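You operate a simulated robot arm through the tools that you are given. There is no shell and no other tool.

You are at the controls of a simulated robot arm. One attempt, no reset.

TASK
Fetch the orange cupcake and set it on the sealer table. Put one of the small cake layers from the table beside the piping press on top of the cream canister on the far end of the long table. Put the name card on the far end of the long table away on the middle of the long table. Put the pink glaze bottle from the far end of the long table on the middle of the long table. Put the pink flower tray from the far end of the long table on the top shelf of the trolley and the blue flower tray on top of the cake dome. Do these in any order. Set down upright: glaze bottle.

It is judged by the outcome, as a careful person would: the job done as asked, and still so three seconds after it is handed in. It fails if anything else is knocked over, pushed out of place, dropped, spilled or broken.

THE ROBOT
A 6-joint arm with a two-finger gripper on a trunk, on a base that moves. Base frame: it is fixed to the floor where the robot stands at the start and does not move with it; the origin is under the middle of the robot, x ahead of it, y to its left, z up; the surface under the hand at the start is at about z = 0.75. Readings come in m, rad, newtons and seconds.
It reaches about 1.298 m from its shoulder. Its first joint turns from -2.601 to 2.601 rad. Places, roughly: cake dome (23x22x14 cm) [4.7, -1.1, 0.8]; canister [4.75, -0.5, 0.75]; flower tray [4.5, -0.75, 0.75]; glaze bottle [4, 0, 0.75]; middle of the long table [2.8, -0.6, 0.8]; name card [4, 0, 0.75]; orange cupcake (6x6x4 cm) [0.5, -0.2, 0.8]; sealer table [2.2, -2.6, 0.8]; small cake layer (6x6x3 cm) [1.1, -0.2, 0.8]; top shelf of the trolley [6.3, -2.4, 0.7]. Payload 1.57 kg.
Tool frame: the origin (TCP) lies between the finger pads and is the grasp point; the fingertips stand 0.021 m ahead of it; z points along the fingers, y is the line along which they close. The gripper opens to 0.07 m; its body begins 0.05 m behind the TCP.
Orientation is that of the tool frame in the base frame, as a unit quaternion [w, x, y, z]. With the fingers straight down and closing along the base's y, the tool's x points along the base's -x, its y along +y and its z along -z.

THE INTERFACE
- The arm moves only by the tool nudge_tool. Its argument "targets" is a list that holds one entry, the list of rows, each a list of 7 numbers: the shift along the tool's x, y, z in m, then the turn, a rotation vector about the tool's x, y, z in rad, then the finger opening in m, from 0 to 0.07. In form: [[[x, y, z, rx, ry, rz, gripper], ...]]. A call has 1 to 20 rows; each row shifts and turns the commanded pose from where the row before left it, along the tool's axes as they then stand. Each row takes 0.2 s and may step no farther than 0.05 m and 0.15 rad from the row before; otherwise, or with a gripper value out of range, the whole call is refused. A pose out of reach is approached as far as the arm can. The call stops where the force on the tool passes 40 N (or 10 N more than at its start, if that is more) or the arm is blocked; 0.2 s more then pass. The fingers move at their own pace (about 0.1037 m/s each) and stop on an object; they squeeze with about 30 N. The grip force told is the motor's: it shows also when the fingers shut on nothing. Time passes only in rows, and 0.2 s behind the last, so rows that do not move let the fingers close. It gives the time, the measured TCP pose, the force on the tool (base axes), the opening and the grip force at its end, in the units of the frame above (readings bear some noise), with the torque about the TCP (base axes, N m) and any sound that the robot's microphone picked up, and new pictures: "views" is both (left out), scene, wrist or none.
- Cameras (640 x 400 px; columns grow to the right, rows downward): "scene" is now at [0.0244, 0.1192, 1.6828]; the picture's right is [-0.44, -0.90, 0.00], its down [-0.69, 0.34, -0.64] and it looks along [0.57, -0.28, -0.77] (base axes); focal length 294 px, centre (320, 200). "wrist" rides on the gripper at [0.079, 0.004, -0.081] in the tool frame; the picture's right is [-0.05, 1.00, 0.00], its down [-0.67, -0.04, -0.74] and it looks along [-0.74, -0.04, 0.67] (tool axes); focal length 256 px, centre (320, 200).
- raise_lower(by): slides the trunk up (or, below 0, down) by that many m; the arm and the scene camera ride with it, the base frame stays. It gives what a move gives, with no picture.
- roll_base(legs): drives the robot by 1 to 6 legs, each [ahead, turn to the left] in m and rad, along the robot's own axes; the way and the turn of a leg run together, so that a leg with both is an arc; at most 1.5 m and 3.142 rad a leg. The arm and the cameras ride along, it lands a little off, and it stops where it bumps. It gives what a move gives, and a new picture of the scene camera.
- turn_head(pan, tilt): turns the head with the scene camera to pan (to the left, within 2.705 rad either way) and tilt (down, from -0.506 to 1.204), counted from straight ahead of the robot. It gives what a move gives, and a new picture of the scene camera.
- measure_at(camera, pixels): for up to 12 pixels [column, row] of the newest picture of that camera ("zoom" is the newest enlarged one), the place [x, y, z] in the base frame of the surface seen there, good to about 0.002 m. It takes no simulated time.
- zoom(camera, box): a new picture of the part [left, top, right, bottom] of that camera's present view, enlarged. It takes no simulated time.
- hand_in(): hands the job in; it is judged then, once.

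Unless the task says otherwise, let go and move clear before handing in.

The tools are called after "Emit:" as a command line: name --argument value ..., lists and objects as JSON in quotes. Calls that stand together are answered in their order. nudge_tool: Moves the arm, as the interface text tells. Its arguments: {"type":"object","properties":{"targets":{"type":"array","items":{"type":"array","items":{"type":"array","items":{"type":"number"}}}},"views":{"type":"string","enum":["both","scene","wrist","none"]}},"required":["targets"]} The other tools are called the same way: raise_lower (by) moves the trunk up or down; roll_base (legs) drives the base; turn_head (pan, tilt) turns the head that bears the scene camera; measure_at (camera, pixels) gives the place of the surface under pixels of a picture; zoom (camera, box) takes an enlarged picture of a part of a camera's view; hand_in () hands the job in.

At the start:

```text
t: 0.0
ee_pos: [0.7678, -0.1509, 1.0217]
tool_rot: [0.001, -0.007, 1.0, 0.0]
force: [-0.8, 1.0, 0.0]
ft_torque: [-0.01, -0.02, 0.0]
gripper_width: 0.0701
finger_force: 0.2
trunk travel left (down, up): [-0.703, 0.267]
robot x, y, heading: [0.0042, -0.0198, -0.002]
head pan, tilt (commanded): [-0.45, 0.878]
```

scene: 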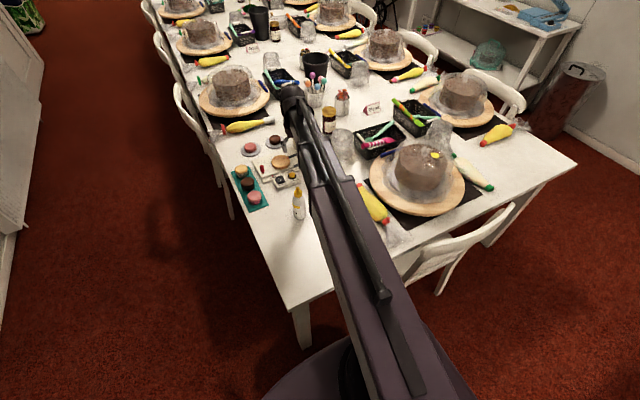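
wrist: 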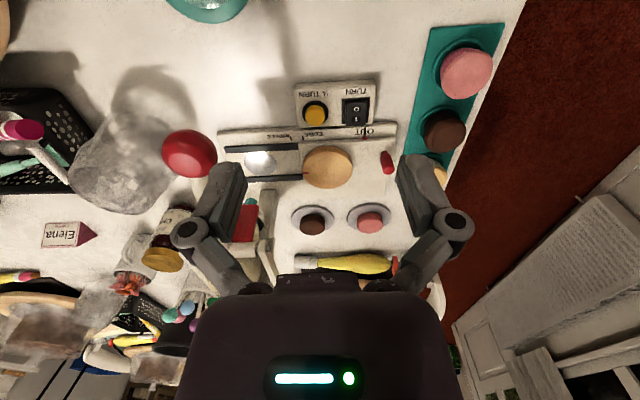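

The scene picture shows the long table with cakes and, near pixel (250,185), a teal tray with little cakes; the wrist picture shows a small machine at (310,150). I'll zoom in to identify objects before moving.

Emit:
zoom --camera "scene" --box '[220, 60, 400, 240]'

Emit:
zoom --camera "wrist" --box '[180, 0, 540, 290]'

Emit:
measure_at --camera "scene" --pixels '[[241, 172], [248, 184], [254, 198], [250, 148], [275, 140], [280, 160], [293, 176], [279, 180], [299, 205], [250, 240], [330, 120], [375, 105]]'

```text
2.22 times, centred on (310, 150) of scene
```

zoom: 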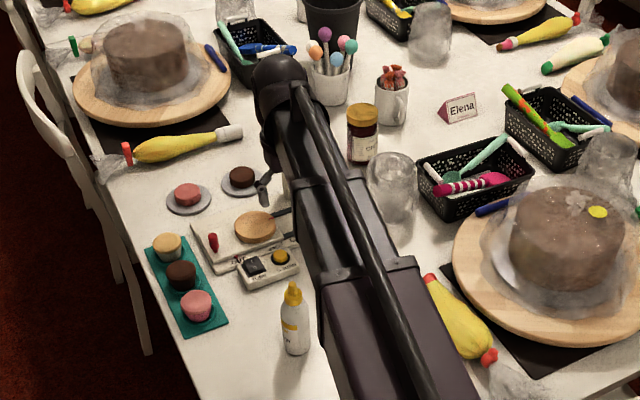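

```text
1.38 times, centred on (360, 145) of wrist
```

zoom: 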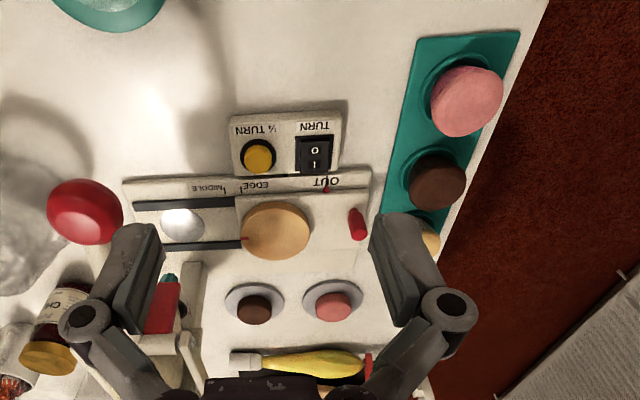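

```text
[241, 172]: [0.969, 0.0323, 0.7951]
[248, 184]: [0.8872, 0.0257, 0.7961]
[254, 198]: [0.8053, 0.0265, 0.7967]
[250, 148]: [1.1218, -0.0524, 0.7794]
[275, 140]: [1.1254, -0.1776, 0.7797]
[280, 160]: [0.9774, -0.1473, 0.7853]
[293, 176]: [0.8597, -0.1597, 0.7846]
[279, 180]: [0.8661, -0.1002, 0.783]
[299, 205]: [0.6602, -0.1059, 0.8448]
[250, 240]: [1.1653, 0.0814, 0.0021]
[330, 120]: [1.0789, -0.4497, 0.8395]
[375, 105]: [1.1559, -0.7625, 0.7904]
```

The zoom shows plates with dark and pink small layers at (1.12,-0.05) and (1.125,-0.18), and a teal tray with three small cakes; I see no clearly orange cupcake yet. I'll turn the head to survey the room.

Emit:
turn_head --pan -0.45 --tilt 0.25

Emit:
turn_head --pan -1.3 --tilt 0.4

Emit:
turn_head --pan 0.5 --tilt 0.4

Emit:
turn_head --pan -0.6 --tilt 1.15

```text
t: 1.0
ee_pos: [0.7684, -0.1505, 1.0208]
tool_rot: [0.0, -0.006, 1.0, 0.0]
force: [-0.3, -0.5, 0.7]
ft_torque: [0.01, 0.01, -0.01]
gripper_width: 0.0703
finger_force: 0.2
trunk travel left (down, up): [-0.703, 0.267]
robot x, y, heading: [0.0001, -0.0208, -0.001]
head pan, tilt (commanded): [-0.45, 0.25]
```

scene: 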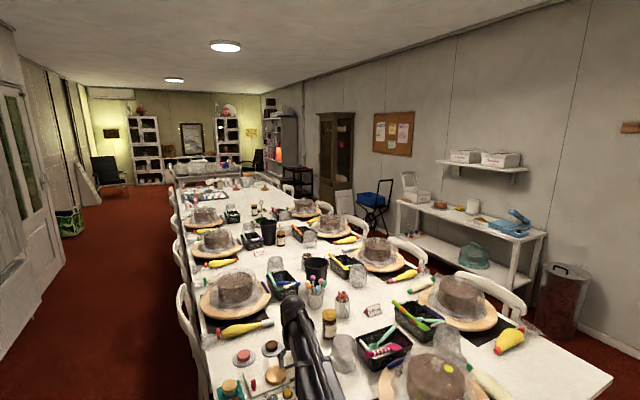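

```text
t: 2.2
ee_pos: [0.7687, -0.1508, 1.0211]
tool_rot: [0.0, -0.007, 1.0, 0.0]
force: [-0.3, 0.3, -0.6]
ft_torque: [-0.04, -0.01, -0.01]
gripper_width: 0.07
finger_force: 0.0
trunk travel left (down, up): [-0.703, 0.267]
robot x, y, heading: [-0.0002, -0.0144, 0.0]
head pan, tilt (commanded): [-1.3, 0.4]
```

scene: 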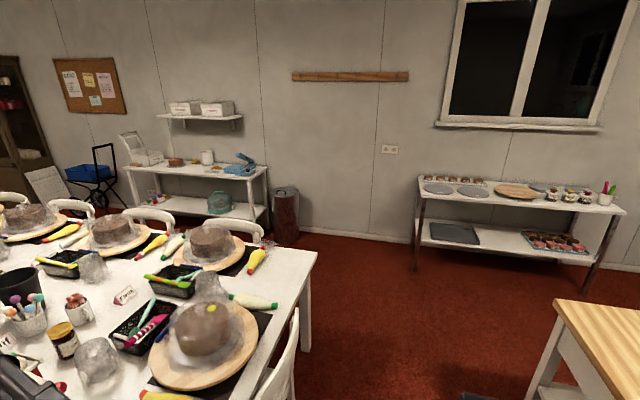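

```text
t: 4.0
ee_pos: [0.7674, -0.1509, 1.0208]
tool_rot: [0.0, -0.007, 1.0, 0.001]
force: [-0.5, 0.3, -0.3]
ft_torque: [0.01, 0.0, -0.01]
gripper_width: 0.07
finger_force: 0.1
trunk travel left (down, up): [-0.703, 0.267]
robot x, y, heading: [0.0017, -0.0207, -0.008]
head pan, tilt (commanded): [0.499, 0.4]
```

scene: 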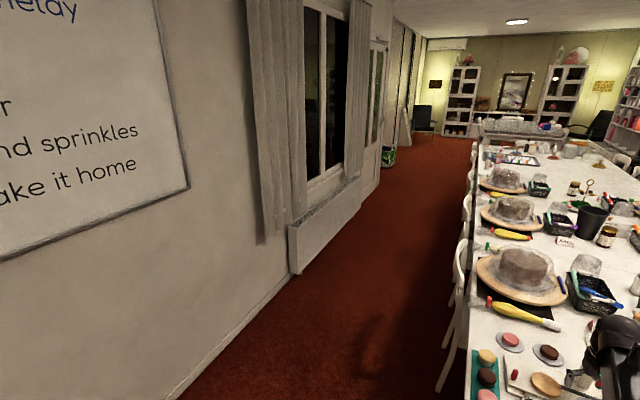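

```text
t: 5.3
ee_pos: [0.7689, -0.1502, 1.0214]
tool_rot: [0.001, -0.007, 1.0, 0.0]
force: [-0.8, -0.2, -0.1]
ft_torque: [0.04, 0.0, 0.03]
gripper_width: 0.0699
finger_force: 0.1
trunk travel left (down, up): [-0.703, 0.267]
robot x, y, heading: [0.0038, -0.0191, 0.001]
head pan, tilt (commanded): [-0.6, 1.15]
```

scene: 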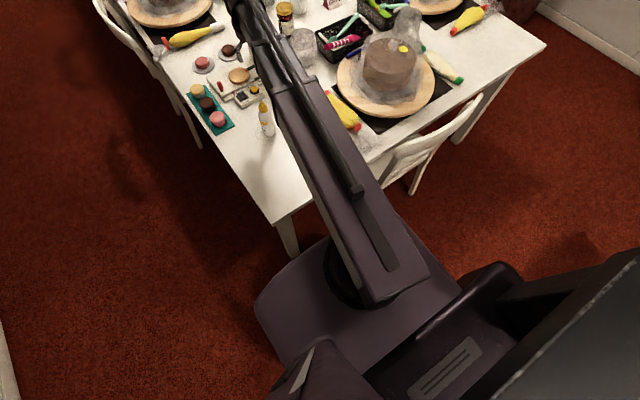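

The pictures show the long table with cakes, a shelf with trays on the right wall, a wooden table at right near. A teal cup-like thing at wrist (205,5) might be the cupcake; I'll measure it and other wrist pixels.

Emit:
measure_at --camera "wrist" --pixels '[[205, 5], [205, 14], [466, 72], [444, 130], [440, 172], [312, 222], [370, 220], [327, 166], [188, 152], [240, 220], [165, 255], [345, 264]]'

Emit:
zoom --camera "wrist" --box '[0, 0, 320, 200]'

Emit:
turn_head --pan -2.2 --tilt 0.5

Emit:
turn_head --pan -1.5 --tilt 0.8

Emit:
turn_head --pan 2.0 --tilt 0.5

```text
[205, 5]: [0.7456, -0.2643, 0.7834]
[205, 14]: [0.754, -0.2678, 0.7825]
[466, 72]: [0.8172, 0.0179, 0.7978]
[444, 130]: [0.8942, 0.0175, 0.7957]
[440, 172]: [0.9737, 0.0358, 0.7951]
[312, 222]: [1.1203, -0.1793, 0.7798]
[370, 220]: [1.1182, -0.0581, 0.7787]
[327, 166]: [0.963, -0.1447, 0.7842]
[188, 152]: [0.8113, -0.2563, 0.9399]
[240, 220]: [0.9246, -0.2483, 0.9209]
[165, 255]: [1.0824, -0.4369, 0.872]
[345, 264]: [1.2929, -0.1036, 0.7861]
```

```text
2.00 times, centred on (160, 100) of wrist
```

zoom: 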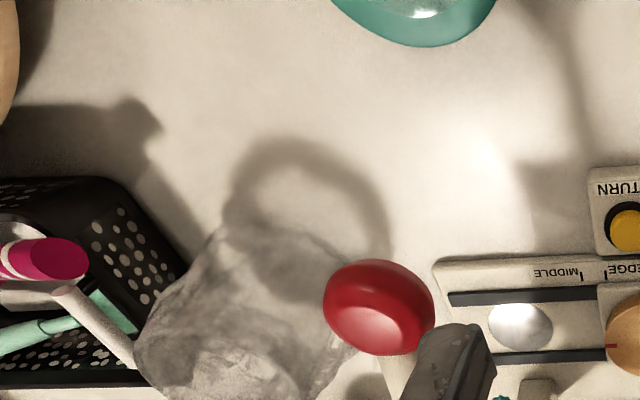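

```text
t: 7.0
ee_pos: [0.7673, -0.15, 1.0223]
tool_rot: [0.0, -0.008, 1.0, 0.0]
force: [-0.7, 0.1, -0.3]
ft_torque: [-0.01, 0.01, 0.0]
gripper_width: 0.0702
finger_force: 0.0
trunk travel left (down, up): [-0.703, 0.267]
robot x, y, heading: [0.0004, -0.0176, 0.001]
head pan, tilt (commanded): [-2.201, 0.499]
```

scene: 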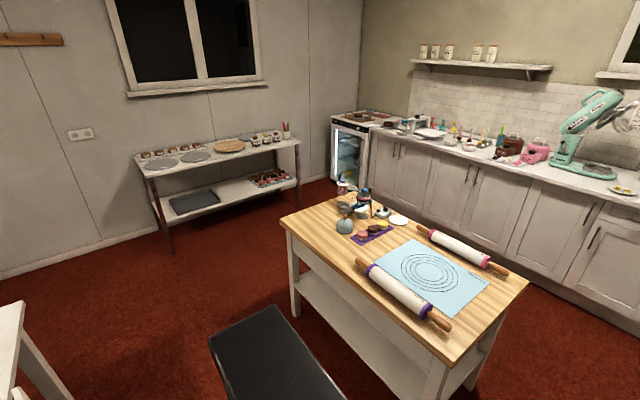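

```text
t: 8.1
ee_pos: [0.7676, -0.1518, 1.0218]
tool_rot: [-0.001, -0.007, 1.0, 0.0]
force: [0.5, 0.0, 0.3]
ft_torque: [0.03, -0.02, -0.01]
gripper_width: 0.0701
finger_force: 0.2
trunk travel left (down, up): [-0.703, 0.267]
robot x, y, heading: [-0.0018, -0.0163, -0.004]
head pan, tilt (commanded): [-1.499, 0.799]
```

scene: 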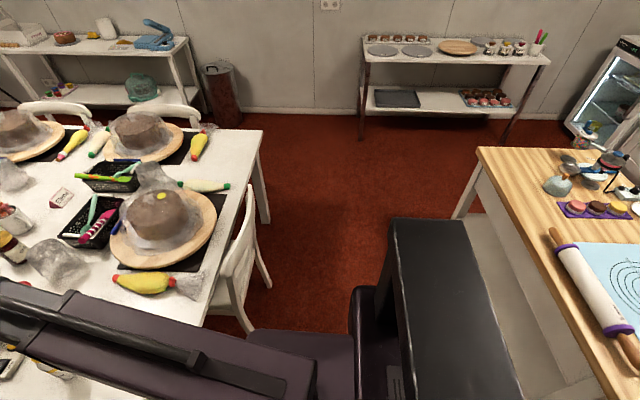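

```text
t: 11.0
ee_pos: [0.7675, -0.1504, 1.0212]
tool_rot: [0.0, -0.007, 1.0, 0.0]
force: [-0.4, 0.2, 0.8]
ft_torque: [0.01, 0.0, 0.02]
gripper_width: 0.0699
finger_force: 0.1
trunk travel left (down, up): [-0.703, 0.267]
robot x, y, heading: [0.0048, -0.0165, 0.001]
head pan, tilt (commanded): [2.0, 0.499]
```

scene: 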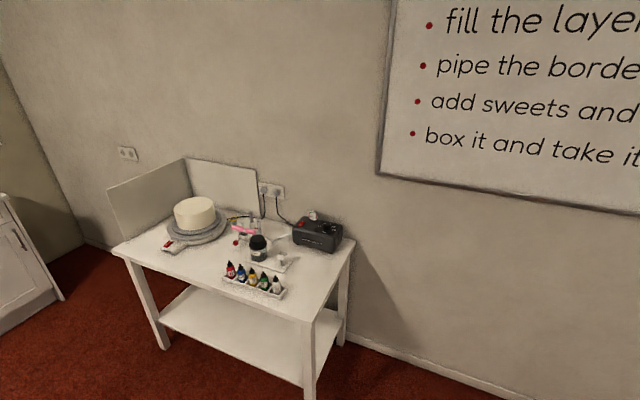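

The right side shows a wooden bench with a purple tray of three round treats at (380,235) in the earlier view, and the left shows an airbrush table. I'll look closer at each, starting with the bench and the sealer table.

Emit:
turn_head --pan -2.0 --tilt 0.6

Emit:
zoom --camera "scene" --box '[250, 100, 450, 225]'

Emit:
measure_at --camera "zoom" --pixels '[[320, 200], [200, 200], [400, 250]]'

Emit:
turn_head --pan -0.85 --tilt 0.3

Emit:
zoom --camera "scene" --box '[200, 80, 400, 205]'

Emit:
turn_head --pan -0.25 --tilt 0.3

Emit:
zoom --camera "scene" --box '[200, 80, 400, 205]'

```text
t: 14.3
ee_pos: [0.7683, -0.1505, 1.0228]
tool_rot: [-0.001, -0.007, 1.0, 0.0]
force: [-0.3, -0.3, -0.7]
ft_torque: [0.01, 0.01, 0.0]
gripper_width: 0.07
finger_force: 0.1
trunk travel left (down, up): [-0.703, 0.267]
robot x, y, heading: [0.0018, -0.0178, -0.005]
head pan, tilt (commanded): [-2.0, 0.6]
```

scene: 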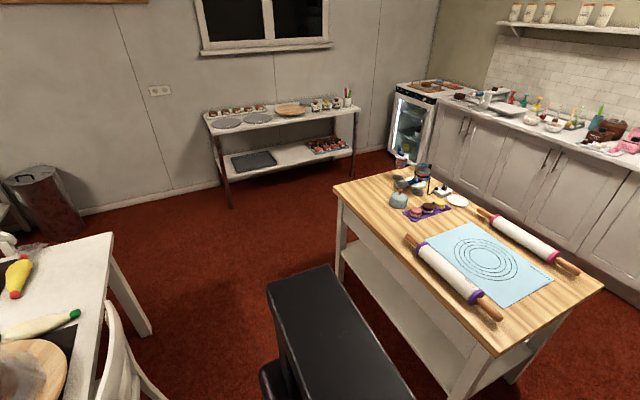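

```text
3.20 times, centred on (350, 162) of scene
```

zoom: 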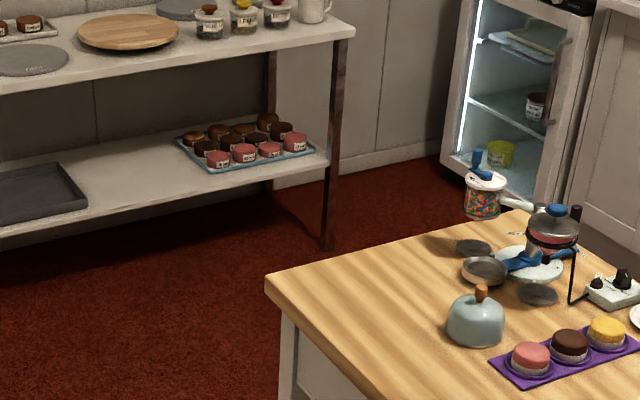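

```text
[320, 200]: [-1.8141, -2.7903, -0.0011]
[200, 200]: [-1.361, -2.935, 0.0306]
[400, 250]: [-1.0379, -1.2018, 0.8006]
```

```text
t: 15.6
ee_pos: [0.7682, -0.1502, 1.0209]
tool_rot: [0.0, -0.007, 1.0, -0.001]
force: [0.5, -0.3, 0.1]
ft_torque: [0.0, 0.02, -0.02]
gripper_width: 0.0701
finger_force: 0.1
trunk travel left (down, up): [-0.703, 0.267]
robot x, y, heading: [-0.0026, -0.0194, -0.004]
head pan, tilt (commanded): [-0.85, 0.3]
```

scene: 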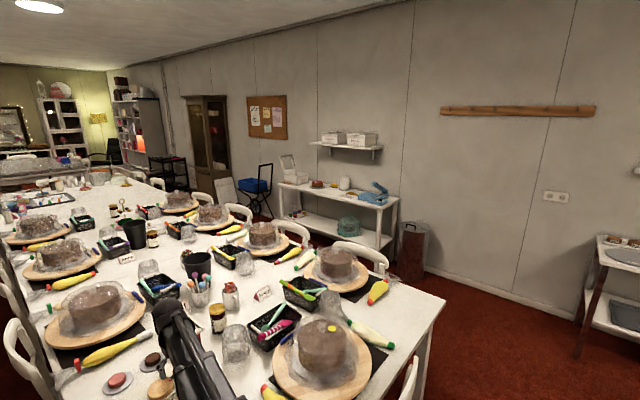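

```text
3.20 times, centred on (300, 142) of scene
```

zoom: 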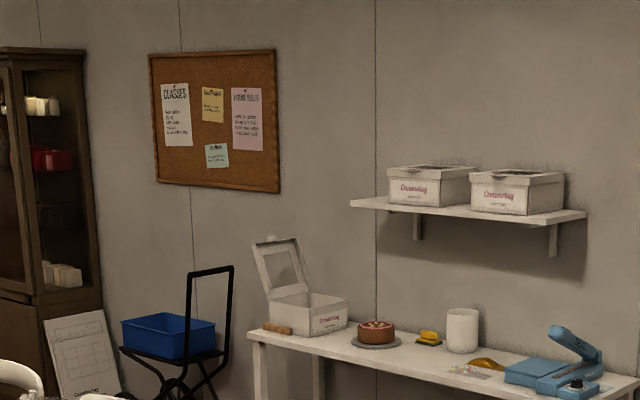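

```text
t: 16.6
ee_pos: [0.7675, -0.1508, 1.0208]
tool_rot: [0.0, -0.007, 1.0, 0.0]
force: [0.0, -0.1, 1.0]
ft_torque: [0.03, 0.04, -0.03]
gripper_width: 0.0701
finger_force: 0.1
trunk travel left (down, up): [-0.703, 0.267]
robot x, y, heading: [0.0014, -0.0133, -0.003]
head pan, tilt (commanded): [-0.25, 0.3]
```

scene: 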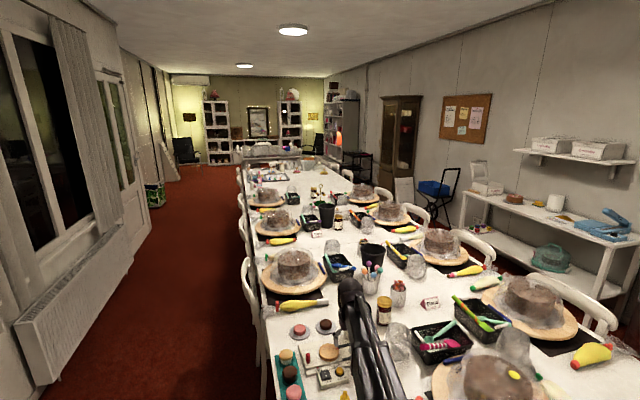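

```text
3.20 times, centred on (300, 142) of scene
```

zoom: 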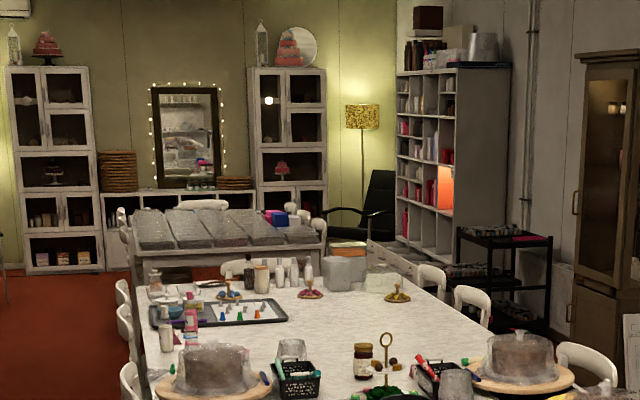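

The far end of the table is visible at zoom (220,310) with trays and bottles; the teal tray holds an orange-topped cupcake at (0.97,0.03), but I should check what is hidden behind the arm at (0.5,-0.2). I'll lift and draw the arm back for a look.

Emit:
nudge_tool --targets '[[[0, 0, -0.05, 0, 0, 0, 0.07], [0, 0, -0.05, 0, 0, 0, 0.07], [0, 0, -0.05, 0, 0, 0, 0.07], [0.05, 0, -0.03, 0, 0, 0, 0.07], [0.05, 0, 0, 0, 0, 0, 0.07], [0.05, 0, 0, 0, 0, 0, 0.07], [0.05, 0, 0, 0, 0, 0, 0.07], [0.05, 0, 0, 0, 0, 0, 0.07], [0.03, 0, 0, 0, 0, 0, 0.07]]]' --views "both"

Emit:
turn_head --pan -0.3 --tilt 0.9

```text
refused: row 4 steps farther than a row can; nothing moved
```

```text
t: 17.6
ee_pos: [0.7678, -0.1505, 1.0229]
tool_rot: [-0.001, -0.007, 1.0, 0.0]
force: [0.3, -0.6, -0.1]
ft_torque: [-0.02, 0.01, 0.05]
gripper_width: 0.0702
finger_force: 0.2
trunk travel left (down, up): [-0.703, 0.267]
robot x, y, heading: [0.0004, -0.0195, -0.004]
head pan, tilt (commanded): [-0.3, 0.901]
```

scene: 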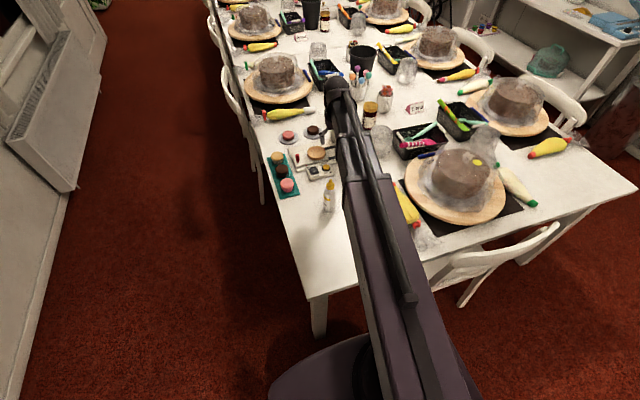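

The fourth row was too long a step; I'll redo it with steps of 0.05 m at most to clear the view of the near table.

Emit:
nudge_tool --targets '[[[0, 0, -0.05, 0, 0, 0, 0.07], [0, 0, -0.05, 0, 0, 0, 0.07], [0, 0, -0.05, 0, 0, 0, 0.07], [0.05, 0, 0, 0, 0, 0, 0.07], [0.05, 0, 0, 0, 0, 0, 0.07], [0.05, 0, 0, 0, 0, 0, 0.07], [0.05, 0, 0, 0, 0, 0, 0.07], [0.05, 0, 0, 0, 0, 0, 0.07], [0.03, 0, 0, 0, 0, 0, 0.07]]]' --views "both"

```text
t: 19.6
ee_pos: [0.5145, -0.1642, 1.0215]
tool_rot: [-0.001, -0.007, 1.0, 0.0]
force: [0.0, -0.1, 0.0]
ft_torque: [-0.03, -0.01, 0.0]
gripper_width: 0.0702
finger_force: 0.0
out of reach, approached as far as the arm can: row 1, 2, 3, 9
trunk travel left (down, up): [-0.703, 0.267]
robot x, y, heading: [-0.0006, -0.0166, -0.0]
head pan, tilt (commanded): [-0.3, 0.901]
```

scene: 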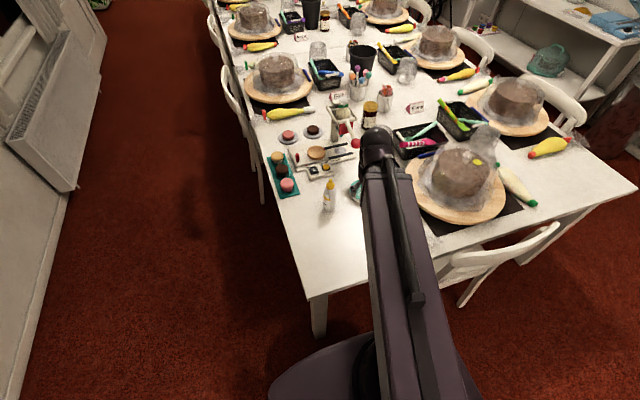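
wrist: 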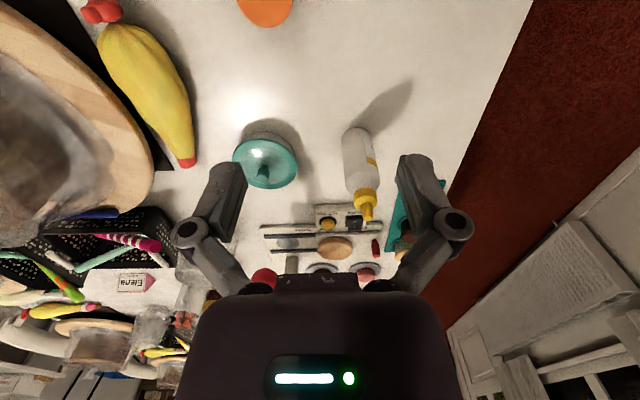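

An orange object shows at wrist pixel (265,10), right where the orange cupcake is said to be. I'll measure it and zoom.

Emit:
measure_at --camera "wrist" --pixels '[[265, 5], [265, 15], [265, 23], [245, 8], [285, 8], [265, 165], [360, 170], [240, 60], [430, 20]]'

Emit:
zoom --camera "wrist" --box '[200, 0, 400, 125]'

```text
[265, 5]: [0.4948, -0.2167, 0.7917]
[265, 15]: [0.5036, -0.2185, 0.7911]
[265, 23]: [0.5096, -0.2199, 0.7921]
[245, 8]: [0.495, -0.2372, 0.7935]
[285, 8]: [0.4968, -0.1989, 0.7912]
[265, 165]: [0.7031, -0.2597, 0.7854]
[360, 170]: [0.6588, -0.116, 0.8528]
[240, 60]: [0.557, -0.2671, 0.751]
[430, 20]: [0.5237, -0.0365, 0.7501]
```

```text
3.20 times, centred on (300, 62) of wrist
```

zoom: 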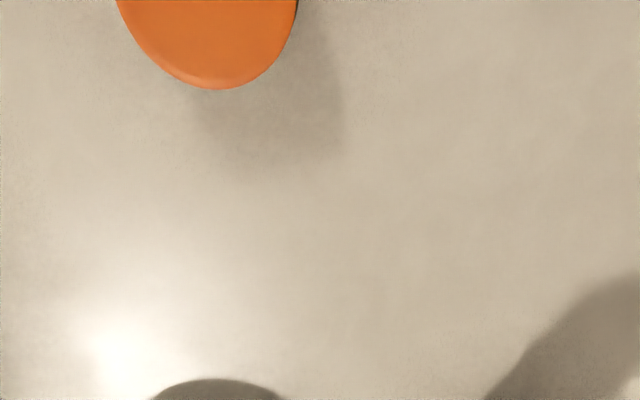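

The orange cupcake's front edge is at about (0.51,-0.218), so its centre is near (0.48,-0.217). I'll check the free space behind and the robot's own body before backing up a bit for a better reach.

Emit:
turn_head --pan -2.6 --tilt 0.9

Emit:
turn_head --pan -1.7 --tilt 1.0

Emit:
measure_at --camera "scene" --pixels '[[320, 100], [320, 200], [320, 300], [320, 390], [200, 200], [200, 300], [450, 200], [450, 300], [550, 200], [100, 200], [100, 300], [560, 330]]'

```text
t: 21.8
ee_pos: [0.5151, -0.1643, 1.0224]
tool_rot: [0.001, -0.007, 1.0, 0.0]
force: [-0.5, 0.0, 0.8]
ft_torque: [0.03, -0.03, -0.01]
gripper_width: 0.0703
finger_force: 0.1
trunk travel left (down, up): [-0.703, 0.267]
robot x, y, heading: [-0.0001, -0.0165, 0.001]
head pan, tilt (commanded): [-2.601, 0.901]
```

scene: 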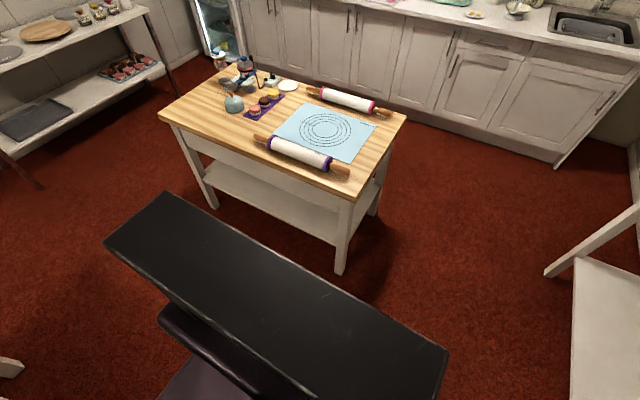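

```text
t: 23.0
ee_pos: [0.5161, -0.1638, 1.0224]
tool_rot: [0.0, -0.007, 1.0, 0.0]
force: [0.0, 1.1, 0.5]
ft_torque: [0.02, -0.02, -0.01]
gripper_width: 0.0701
finger_force: 0.0
trunk travel left (down, up): [-0.703, 0.267]
robot x, y, heading: [0.0022, -0.0195, 0.001]
head pan, tilt (commanded): [-1.7, 1.0]
```

scene: 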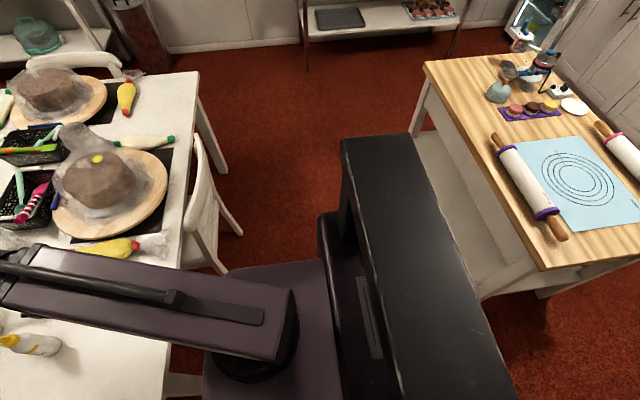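

```text
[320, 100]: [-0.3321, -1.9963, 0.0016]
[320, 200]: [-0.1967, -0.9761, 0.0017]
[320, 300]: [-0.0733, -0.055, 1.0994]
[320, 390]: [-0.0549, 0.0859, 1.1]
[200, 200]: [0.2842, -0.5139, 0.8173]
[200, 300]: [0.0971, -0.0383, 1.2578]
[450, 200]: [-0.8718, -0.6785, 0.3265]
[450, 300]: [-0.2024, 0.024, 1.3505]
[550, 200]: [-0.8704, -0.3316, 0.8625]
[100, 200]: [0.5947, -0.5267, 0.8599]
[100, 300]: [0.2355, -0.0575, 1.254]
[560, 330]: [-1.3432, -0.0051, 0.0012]
```

The black slab is the robot's own trunk top (z≈1.35 at x≈-0.2); the bench and a chair at (0.28,-0.51) are close by. I'll measure the slab, bench edge and chair extents.

Emit:
measure_at --camera "scene" --pixels '[[345, 142], [408, 138], [425, 70], [470, 200], [535, 270], [478, 296], [215, 265], [240, 233], [205, 145], [225, 170], [200, 80], [290, 270]]'

Emit:
turn_head --pan 2.6 --tilt 0.9

Emit:
measure_at --camera "scene" --pixels '[[320, 100], [320, 200], [320, 300], [320, 390], [200, 200], [200, 300], [450, 200], [450, 300], [550, 200], [100, 200], [100, 300], [560, 330]]'

```text
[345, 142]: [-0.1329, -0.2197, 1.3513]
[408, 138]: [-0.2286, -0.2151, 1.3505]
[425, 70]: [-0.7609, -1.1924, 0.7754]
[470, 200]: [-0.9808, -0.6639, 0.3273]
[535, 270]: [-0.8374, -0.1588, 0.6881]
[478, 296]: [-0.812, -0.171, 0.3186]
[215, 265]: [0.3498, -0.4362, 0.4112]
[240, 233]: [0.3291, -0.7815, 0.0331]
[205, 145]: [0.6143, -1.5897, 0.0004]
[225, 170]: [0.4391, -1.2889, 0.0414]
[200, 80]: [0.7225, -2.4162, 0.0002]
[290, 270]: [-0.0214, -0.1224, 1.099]
```

```text
t: 26.4
ee_pos: [0.5159, -0.1653, 1.022]
tool_rot: [0.0, -0.007, 1.0, 0.0]
force: [-0.7, 1.4, 1.0]
ft_torque: [0.02, -0.01, -0.01]
gripper_width: 0.07
finger_force: 0.1
trunk travel left (down, up): [-0.703, 0.267]
robot x, y, heading: [-0.0006, -0.0168, -0.003]
head pan, tilt (commanded): [2.601, 0.901]
```

scene: 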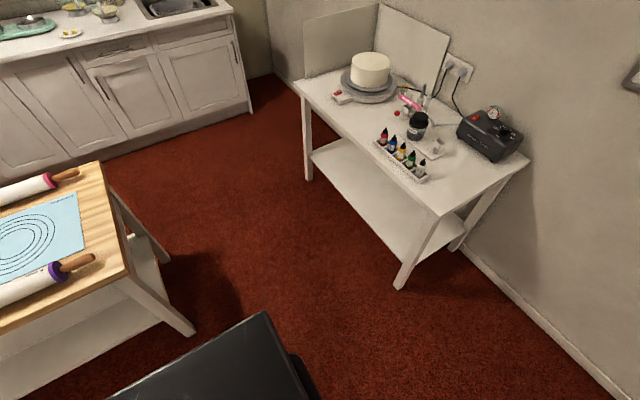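

```text
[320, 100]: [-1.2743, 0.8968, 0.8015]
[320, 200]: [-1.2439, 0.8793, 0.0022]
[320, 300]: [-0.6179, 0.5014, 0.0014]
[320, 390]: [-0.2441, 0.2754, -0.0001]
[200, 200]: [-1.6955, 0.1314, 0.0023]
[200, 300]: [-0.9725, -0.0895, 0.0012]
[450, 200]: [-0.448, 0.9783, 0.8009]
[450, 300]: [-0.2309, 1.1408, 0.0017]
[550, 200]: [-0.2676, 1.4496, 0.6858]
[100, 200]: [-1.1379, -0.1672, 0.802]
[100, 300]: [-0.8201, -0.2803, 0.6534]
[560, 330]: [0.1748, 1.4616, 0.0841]
```

The slab spans x -0.23…-0.13, and the bench edge is at x≈-0.76, so there is room to back up a little. I'll back 0.17 m and face the head toward the near table.

Emit:
roll_base --legs '[[-0.17, 0]]'

Emit:
turn_head --pan -0.3 --tilt 0.9

Emit:
zoom --camera "wrist" --box '[0, 0, 640, 400]'

```text
t: 28.1
ee_pos: [0.3435, -0.1637, 1.0217]
tool_rot: [-0.001, -0.01, 1.0, 0.0]
force: [-0.7, 0.3, 0.7]
ft_torque: [0.02, -0.01, 0.0]
gripper_width: 0.0702
finger_force: 0.1
trunk travel left (down, up): [-0.703, 0.267]
robot x, y, heading: [-0.17, -0.019, -0.0]
head pan, tilt (commanded): [2.601, 0.901]
```

scene: 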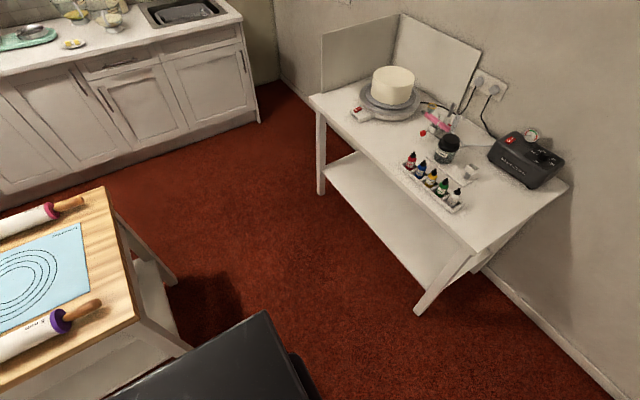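

```text
t: 30.6
ee_pos: [0.3451, -0.1642, 1.0209]
tool_rot: [-0.001, -0.01, 1.0, 0.0]
force: [0.2, 0.4, 0.1]
ft_torque: [0.01, -0.01, 0.02]
gripper_width: 0.07
finger_force: 0.0
trunk travel left (down, up): [-0.703, 0.267]
robot x, y, heading: [-0.1715, -0.0141, 0.004]
head pan, tilt (commanded): [-0.3, 0.901]
```

scene: 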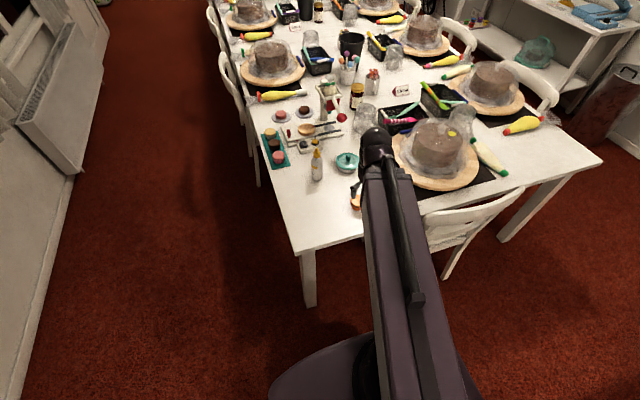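

```text
1.00 times, centred on (320, 200) of wrist (not enlarged: the box is as wide or as high as the picture)
```

zoom: 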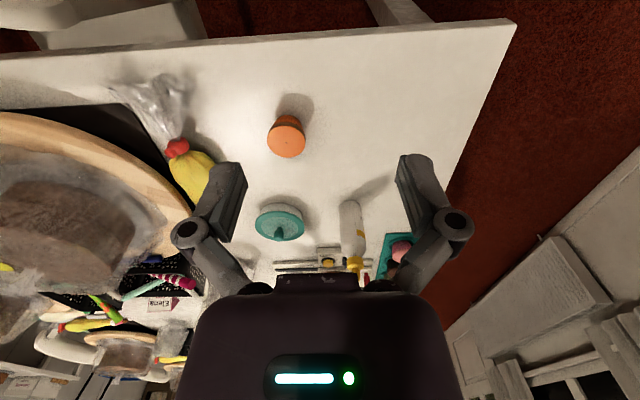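

Emit:
zoom --camera "wrist" --box '[210, 80, 370, 180]'

Emit:
measure_at --camera "wrist" --pixels '[[288, 120], [286, 130], [285, 140], [284, 156], [270, 140], [302, 140], [269, 135], [303, 135]]'

```text
4.00 times, centred on (290, 130) of wrist
```

zoom: 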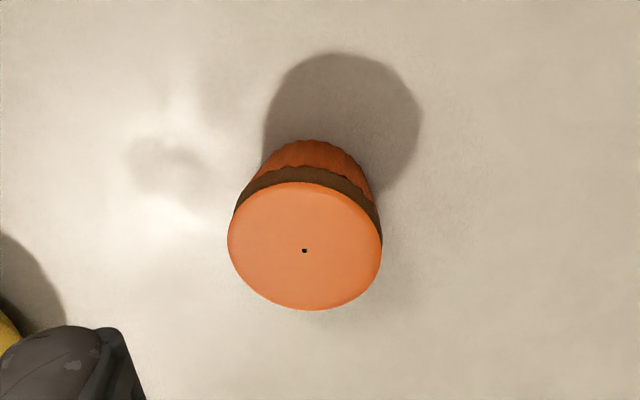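

```text
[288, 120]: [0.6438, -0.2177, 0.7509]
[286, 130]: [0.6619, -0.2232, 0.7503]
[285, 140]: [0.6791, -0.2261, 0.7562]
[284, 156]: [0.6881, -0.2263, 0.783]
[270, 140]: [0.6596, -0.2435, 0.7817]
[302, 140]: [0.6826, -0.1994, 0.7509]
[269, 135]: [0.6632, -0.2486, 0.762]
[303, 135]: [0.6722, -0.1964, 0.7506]
```

The wrist measurements referred to the older picture; I'll measure on the new zoom, where the cupcake's top spans (228–382, 182–310) with a dot at (304,250).

Emit:
measure_at --camera "zoom" --pixels '[[304, 250], [304, 190], [304, 305], [235, 245], [375, 245], [304, 160], [240, 200], [378, 200], [300, 120], [480, 250]]'

```text
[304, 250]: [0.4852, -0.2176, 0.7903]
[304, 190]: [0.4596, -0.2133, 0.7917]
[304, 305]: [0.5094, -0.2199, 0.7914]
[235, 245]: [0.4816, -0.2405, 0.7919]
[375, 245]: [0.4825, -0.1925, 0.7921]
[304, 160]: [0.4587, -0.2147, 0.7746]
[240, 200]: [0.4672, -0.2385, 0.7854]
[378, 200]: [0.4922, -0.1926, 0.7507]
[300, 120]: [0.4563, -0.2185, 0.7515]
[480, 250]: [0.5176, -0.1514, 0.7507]
```

The cupcake's top centre is (0.4845,-0.2165), about 5 cm across. I'll move the open gripper above it first and check.

Emit:
nudge_tool --targets '[[[-0.0346, -0.0138, 0, 0, 0, 0, 0.07], [-0.0346, -0.0138, 0, 0, 0, 0, 0.07], [-0.0346, -0.0138, 0, 0, 0, 0, 0.07], [-0.0346, -0.0138, 0, 0, 0, 0, 0.07], [0, 0, 0.04, 0, 0, 0, 0.07], [0, 0, 0.04, 0, 0, 0, 0.07], [0, 0, 0, 0, 0, 0, 0.07]]]' --views "both"

```text
t: 32.2
ee_pos: [0.4837, -0.2168, 1.0217]
tool_rot: [-0.001, -0.008, 1.0, 0.0]
force: [-0.6, -0.6, 0.5]
ft_torque: [0.0, 0.0, 0.01]
gripper_width: 0.07
finger_force: 0.0
out of reach, approached as far as the arm can: row 5, 6
trunk travel left (down, up): [-0.703, 0.267]
robot x, y, heading: [-0.1674, -0.0169, -0.001]
head pan, tilt (commanded): [-0.3, 0.901]
```

scene: 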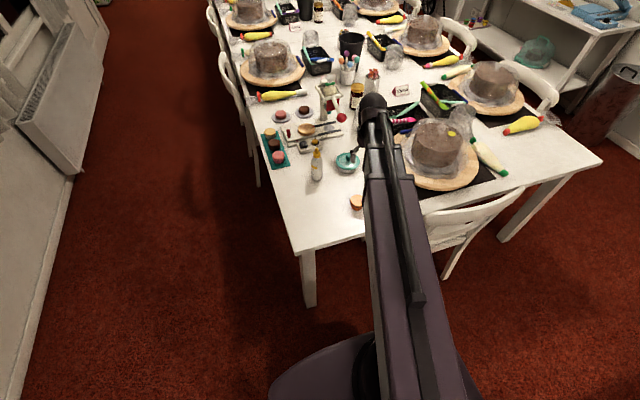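
wrist: 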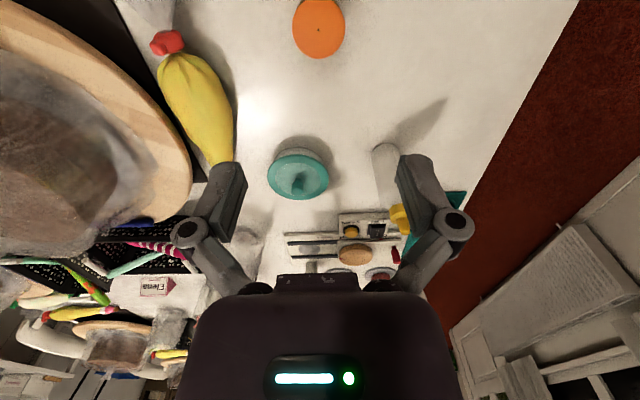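

Vertical tool moves are out of the arm's reach, so height comes from the trunk. The cupcake sits at wrist (318,28), directly below the tool; I'll lower the trunk part way and re-check.

Emit:
raise_lower --by -0.15

Emit:
zoom --camera "wrist" --box '[0, 0, 640, 400]'

Emit:
zoom --camera "scene" --box '[270, 120, 470, 245]'

```text
t: 34.0
ee_pos: [0.4835, -0.2169, 0.872]
tool_rot: [0.0, -0.009, 1.0, 0.0]
force: [0.1, 0.1, 0.2]
ft_torque: [0.0, 0.0, 0.01]
gripper_width: 0.0701
finger_force: 0.2
trunk travel left (down, up): [-0.553, 0.417]
robot x, y, heading: [-0.1682, -0.0183, 0.002]
head pan, tilt (commanded): [-0.3, 0.901]
```

```text
1.00 times, centred on (320, 200) of wrist (not enlarged: the box is as wide or as high as the picture)
```

zoom: 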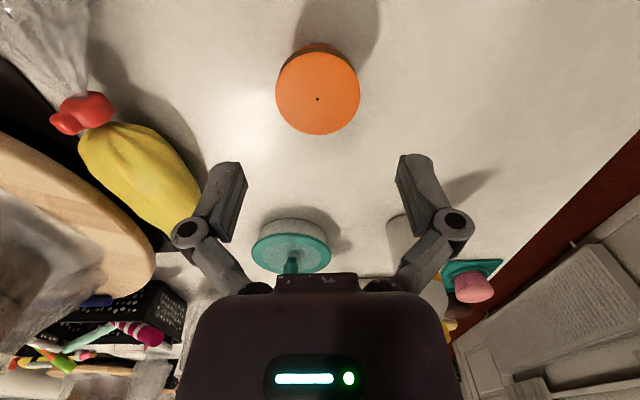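

```text
3.20 times, centred on (370, 182) of scene
```

zoom: 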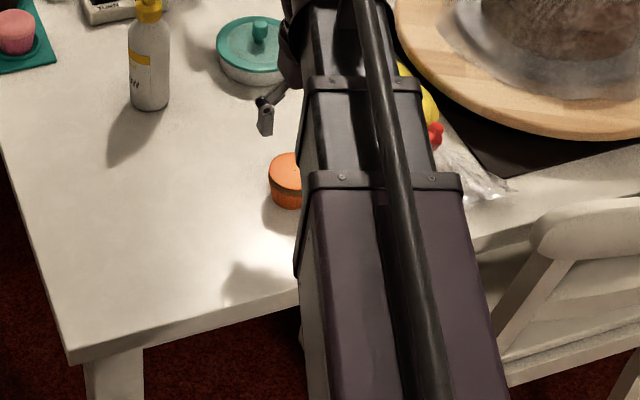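

The cupcake at (318,95) is well centred between the fingers. I'll verify its centre once more, then lower onto it.

Emit:
zoom --camera "wrist" --box '[240, 20, 400, 120]'

Emit:
measure_at --camera "zoom" --pixels '[[310, 315], [150, 290], [475, 290], [310, 450], [310, 200], [310, 380]]'

```text
4.00 times, centred on (320, 70) of wrist
```

zoom: 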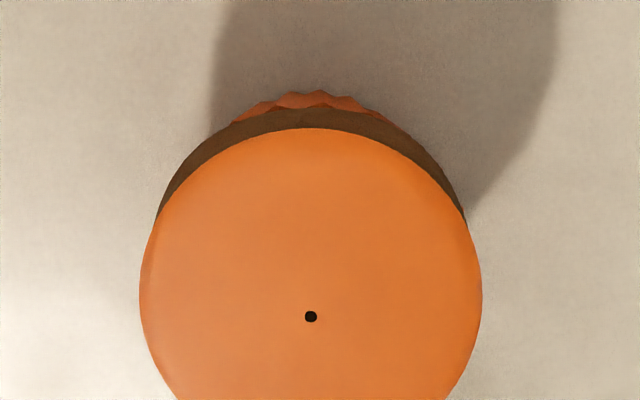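

```text
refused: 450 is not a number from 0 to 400
```

Emit:
measure_at --camera "zoom" --pixels '[[310, 316], [145, 290], [477, 290], [310, 135], [310, 390], [160, 200], [460, 200]]'

```text
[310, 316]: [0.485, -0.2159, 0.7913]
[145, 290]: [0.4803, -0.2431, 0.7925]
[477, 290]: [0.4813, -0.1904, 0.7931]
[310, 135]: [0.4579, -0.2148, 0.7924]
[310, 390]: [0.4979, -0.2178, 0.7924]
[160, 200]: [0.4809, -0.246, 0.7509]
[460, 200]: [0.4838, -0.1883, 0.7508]
```

The centre is (0.484,-0.2165), matching the TCP. I'll lower 0.096 m so the fingers straddle the cupcake, then close.

Emit:
raise_lower --by -0.096

Emit:
nudge_tool --targets '[[[0, 0, 0, 0, 0, 0, 0.06], [0, 0, 0, 0, 0, 0, 0.05], [0, 0, 0, 0, 0, 0, 0.045], [0, 0, 0, 0, 0, 0, 0.045]]]' --views "both"

```text
t: 35.3
ee_pos: [0.4832, -0.2162, 0.7758]
tool_rot: [-0.001, -0.009, 1.0, 0.0]
force: [-0.3, -0.1, -0.4]
ft_torque: [0.01, -0.03, -0.05]
gripper_width: 0.07
finger_force: 0.1
trunk travel left (down, up): [-0.457, 0.513]
robot x, y, heading: [-0.1719, -0.0194, 0.001]
head pan, tilt (commanded): [-0.3, 0.901]
```

```text
t: 36.3
ee_pos: [0.4836, -0.2152, 0.7758]
tool_rot: [0.0, -0.008, 1.0, 0.0]
force: [2.0, -1.4, 8.3]
ft_torque: [-0.04, 0.0, 0.01]
gripper_width: 0.0536
finger_force: 29.9
trunk travel left (down, up): [-0.457, 0.513]
robot x, y, heading: [-0.1708, -0.018, 0.002]
head pan, tilt (commanded): [-0.3, 0.901]
```

scene: 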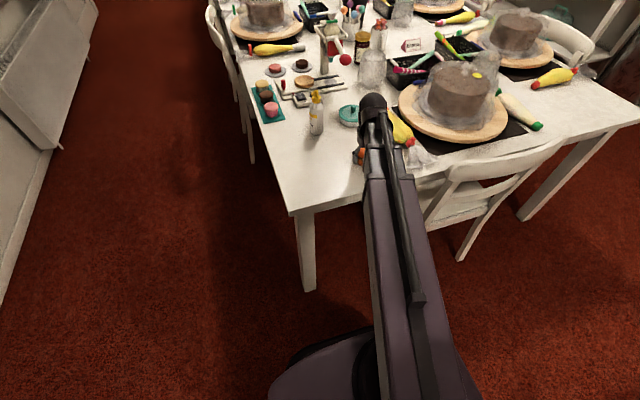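
wrist: 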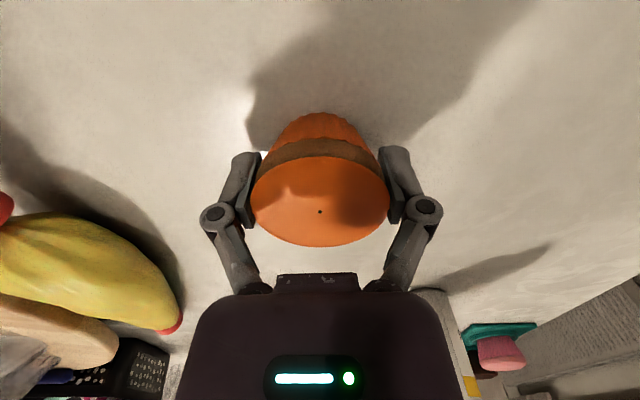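

The fingers stopped at 0.0536 m with 30 N on the cupcake; I'll raise the trunk and check it is held.

Emit:
raise_lower --by 0.3

Emit:
zoom --camera "wrist" --box '[0, 0, 640, 400]'

```text
t: 39.3
ee_pos: [0.4833, -0.2154, 1.077]
tool_rot: [-0.001, -0.009, 1.0, 0.0]
force: [0.0, -0.2, -0.3]
ft_torque: [0.0, 0.05, -0.01]
gripper_width: 0.054
finger_force: 30.1
trunk travel left (down, up): [-0.757, 0.213]
robot x, y, heading: [-0.1723, -0.0141, 0.001]
head pan, tilt (commanded): [-0.3, 0.901]
```

```text
1.00 times, centred on (320, 200) of wrist (not enlarged: the box is as wide or as high as the picture)
```

zoom: 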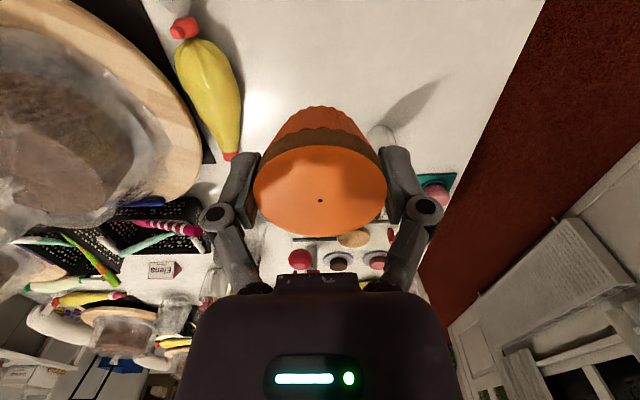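

The cupcake is held at (320,170) in the wrist view. Now I'll survey the sealer table and the aisle to plan the drive.

Emit:
turn_head --pan -0.95 --tilt 0.45

Emit:
measure_at --camera "scene" --pixels '[[320, 150], [340, 150], [370, 150], [300, 150], [280, 150], [400, 200], [420, 250], [440, 200], [350, 180], [300, 180]]'

Emit:
zoom --camera "scene" --box '[200, 80, 440, 230]'

```text
t: 40.3
ee_pos: [0.4829, -0.216, 1.0753]
tool_rot: [-0.001, -0.009, 1.0, 0.0]
force: [1.2, 0.0, -1.4]
ft_torque: [0.0, 0.01, -0.01]
gripper_width: 0.0539
finger_force: 29.8
trunk travel left (down, up): [-0.757, 0.213]
robot x, y, heading: [-0.1712, -0.017, 0.003]
head pan, tilt (commanded): [-0.949, 0.45]
```

scene: 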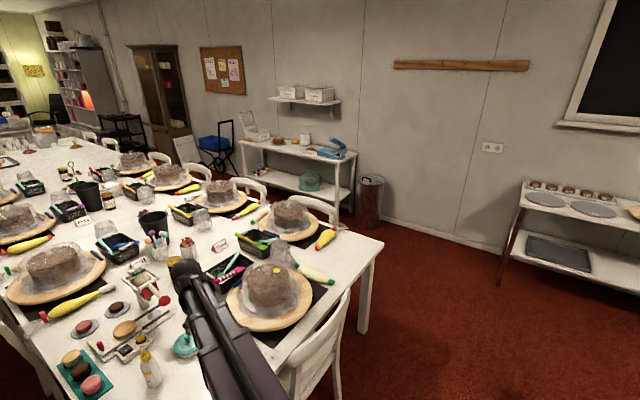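

```text
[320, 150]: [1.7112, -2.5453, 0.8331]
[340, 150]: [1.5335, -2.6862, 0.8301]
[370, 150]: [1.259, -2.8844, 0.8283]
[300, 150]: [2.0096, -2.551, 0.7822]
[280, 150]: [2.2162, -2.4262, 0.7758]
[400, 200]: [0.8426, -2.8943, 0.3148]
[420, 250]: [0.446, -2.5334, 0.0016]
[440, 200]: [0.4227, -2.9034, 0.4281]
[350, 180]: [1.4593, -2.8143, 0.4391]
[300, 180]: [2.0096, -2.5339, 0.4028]
```

```text
2.67 times, centred on (320, 155) of scene
```

zoom: 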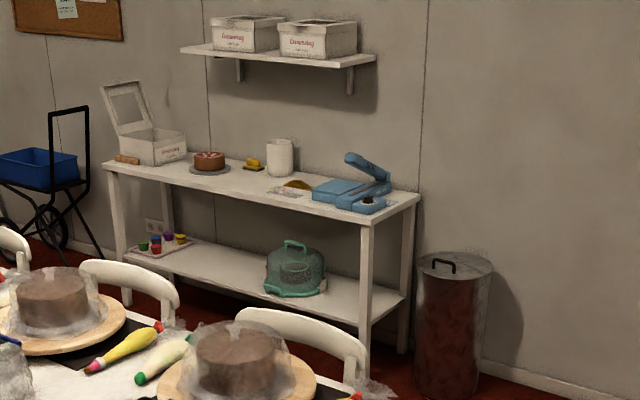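

The sealer table top is at about z=0.775 with the blue sealer at its near end. I'll measure its edges and a free spot.

Emit:
measure_at --camera "zoom" --pixels '[[370, 221], [415, 195], [106, 164], [240, 180], [262, 190], [285, 200], [225, 182], [335, 205], [208, 165], [280, 175], [455, 260], [297, 185]]'

Emit:
measure_at --camera "scene" --pixels '[[380, 245], [375, 330], [362, 330], [340, 400], [330, 215], [345, 300], [335, 230], [262, 200], [232, 140], [210, 165], [245, 175], [180, 150]]'

```text
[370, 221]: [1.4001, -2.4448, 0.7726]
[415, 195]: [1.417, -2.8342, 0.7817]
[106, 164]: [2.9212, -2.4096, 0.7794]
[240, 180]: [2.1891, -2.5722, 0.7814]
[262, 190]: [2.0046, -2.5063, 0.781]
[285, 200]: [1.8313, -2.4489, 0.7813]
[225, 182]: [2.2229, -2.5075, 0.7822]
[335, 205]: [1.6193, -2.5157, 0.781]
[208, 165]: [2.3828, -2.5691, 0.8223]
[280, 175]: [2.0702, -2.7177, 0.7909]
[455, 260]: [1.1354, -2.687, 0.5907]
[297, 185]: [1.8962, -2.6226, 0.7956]
```

```text
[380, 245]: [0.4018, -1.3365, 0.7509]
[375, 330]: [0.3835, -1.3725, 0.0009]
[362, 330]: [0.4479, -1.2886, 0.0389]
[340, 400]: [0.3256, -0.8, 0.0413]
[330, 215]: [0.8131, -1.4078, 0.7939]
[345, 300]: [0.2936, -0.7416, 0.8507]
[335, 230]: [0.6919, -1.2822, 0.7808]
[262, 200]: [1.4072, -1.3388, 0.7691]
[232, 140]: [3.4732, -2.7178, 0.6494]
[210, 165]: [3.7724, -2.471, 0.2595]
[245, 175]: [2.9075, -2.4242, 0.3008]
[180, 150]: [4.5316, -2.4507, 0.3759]
```

The free spot on the sealer table is about (2.12,-2.54), z=0.781; the aisle between chairs (y≈-1.5) and the table (y≈-2.43) is wide enough. I'll turn right in place first and look along the path.

Emit:
roll_base --legs '[[0, -1.57]]'

Emit:
turn_head --pan 0.35 --tilt 0.7

```text
t: 46.4
ee_pos: [-0.3701, -0.6724, 1.0761]
tool_rot: [0.0, 0.702, 0.712, 0.0]
force: [0.0, -0.1, -1.7]
ft_torque: [-0.02, 0.01, 0.0]
gripper_width: 0.0538
finger_force: 29.7
trunk travel left (down, up): [-0.757, 0.213]
robot x, y, heading: [-0.1997, -0.0188, -1.563]
head pan, tilt (commanded): [-0.949, 0.45]
```

scene: 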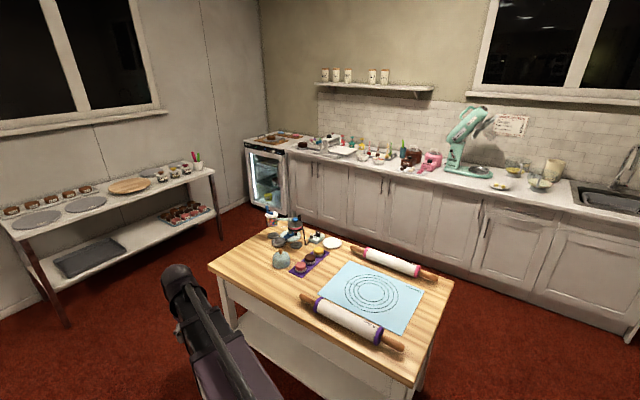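

```text
t: 47.9
ee_pos: [-0.369, -0.6731, 1.0753]
tool_rot: [-0.001, 0.702, 0.712, 0.001]
force: [-0.2, 0.9, -0.9]
ft_torque: [0.02, -0.01, -0.02]
gripper_width: 0.0538
finger_force: 29.9
trunk travel left (down, up): [-0.757, 0.213]
robot x, y, heading: [-0.2034, -0.0199, -1.565]
head pan, tilt (commanded): [0.351, 0.7]
```

scene: 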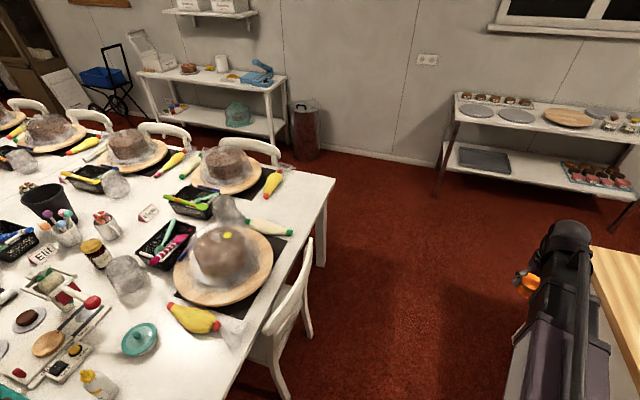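

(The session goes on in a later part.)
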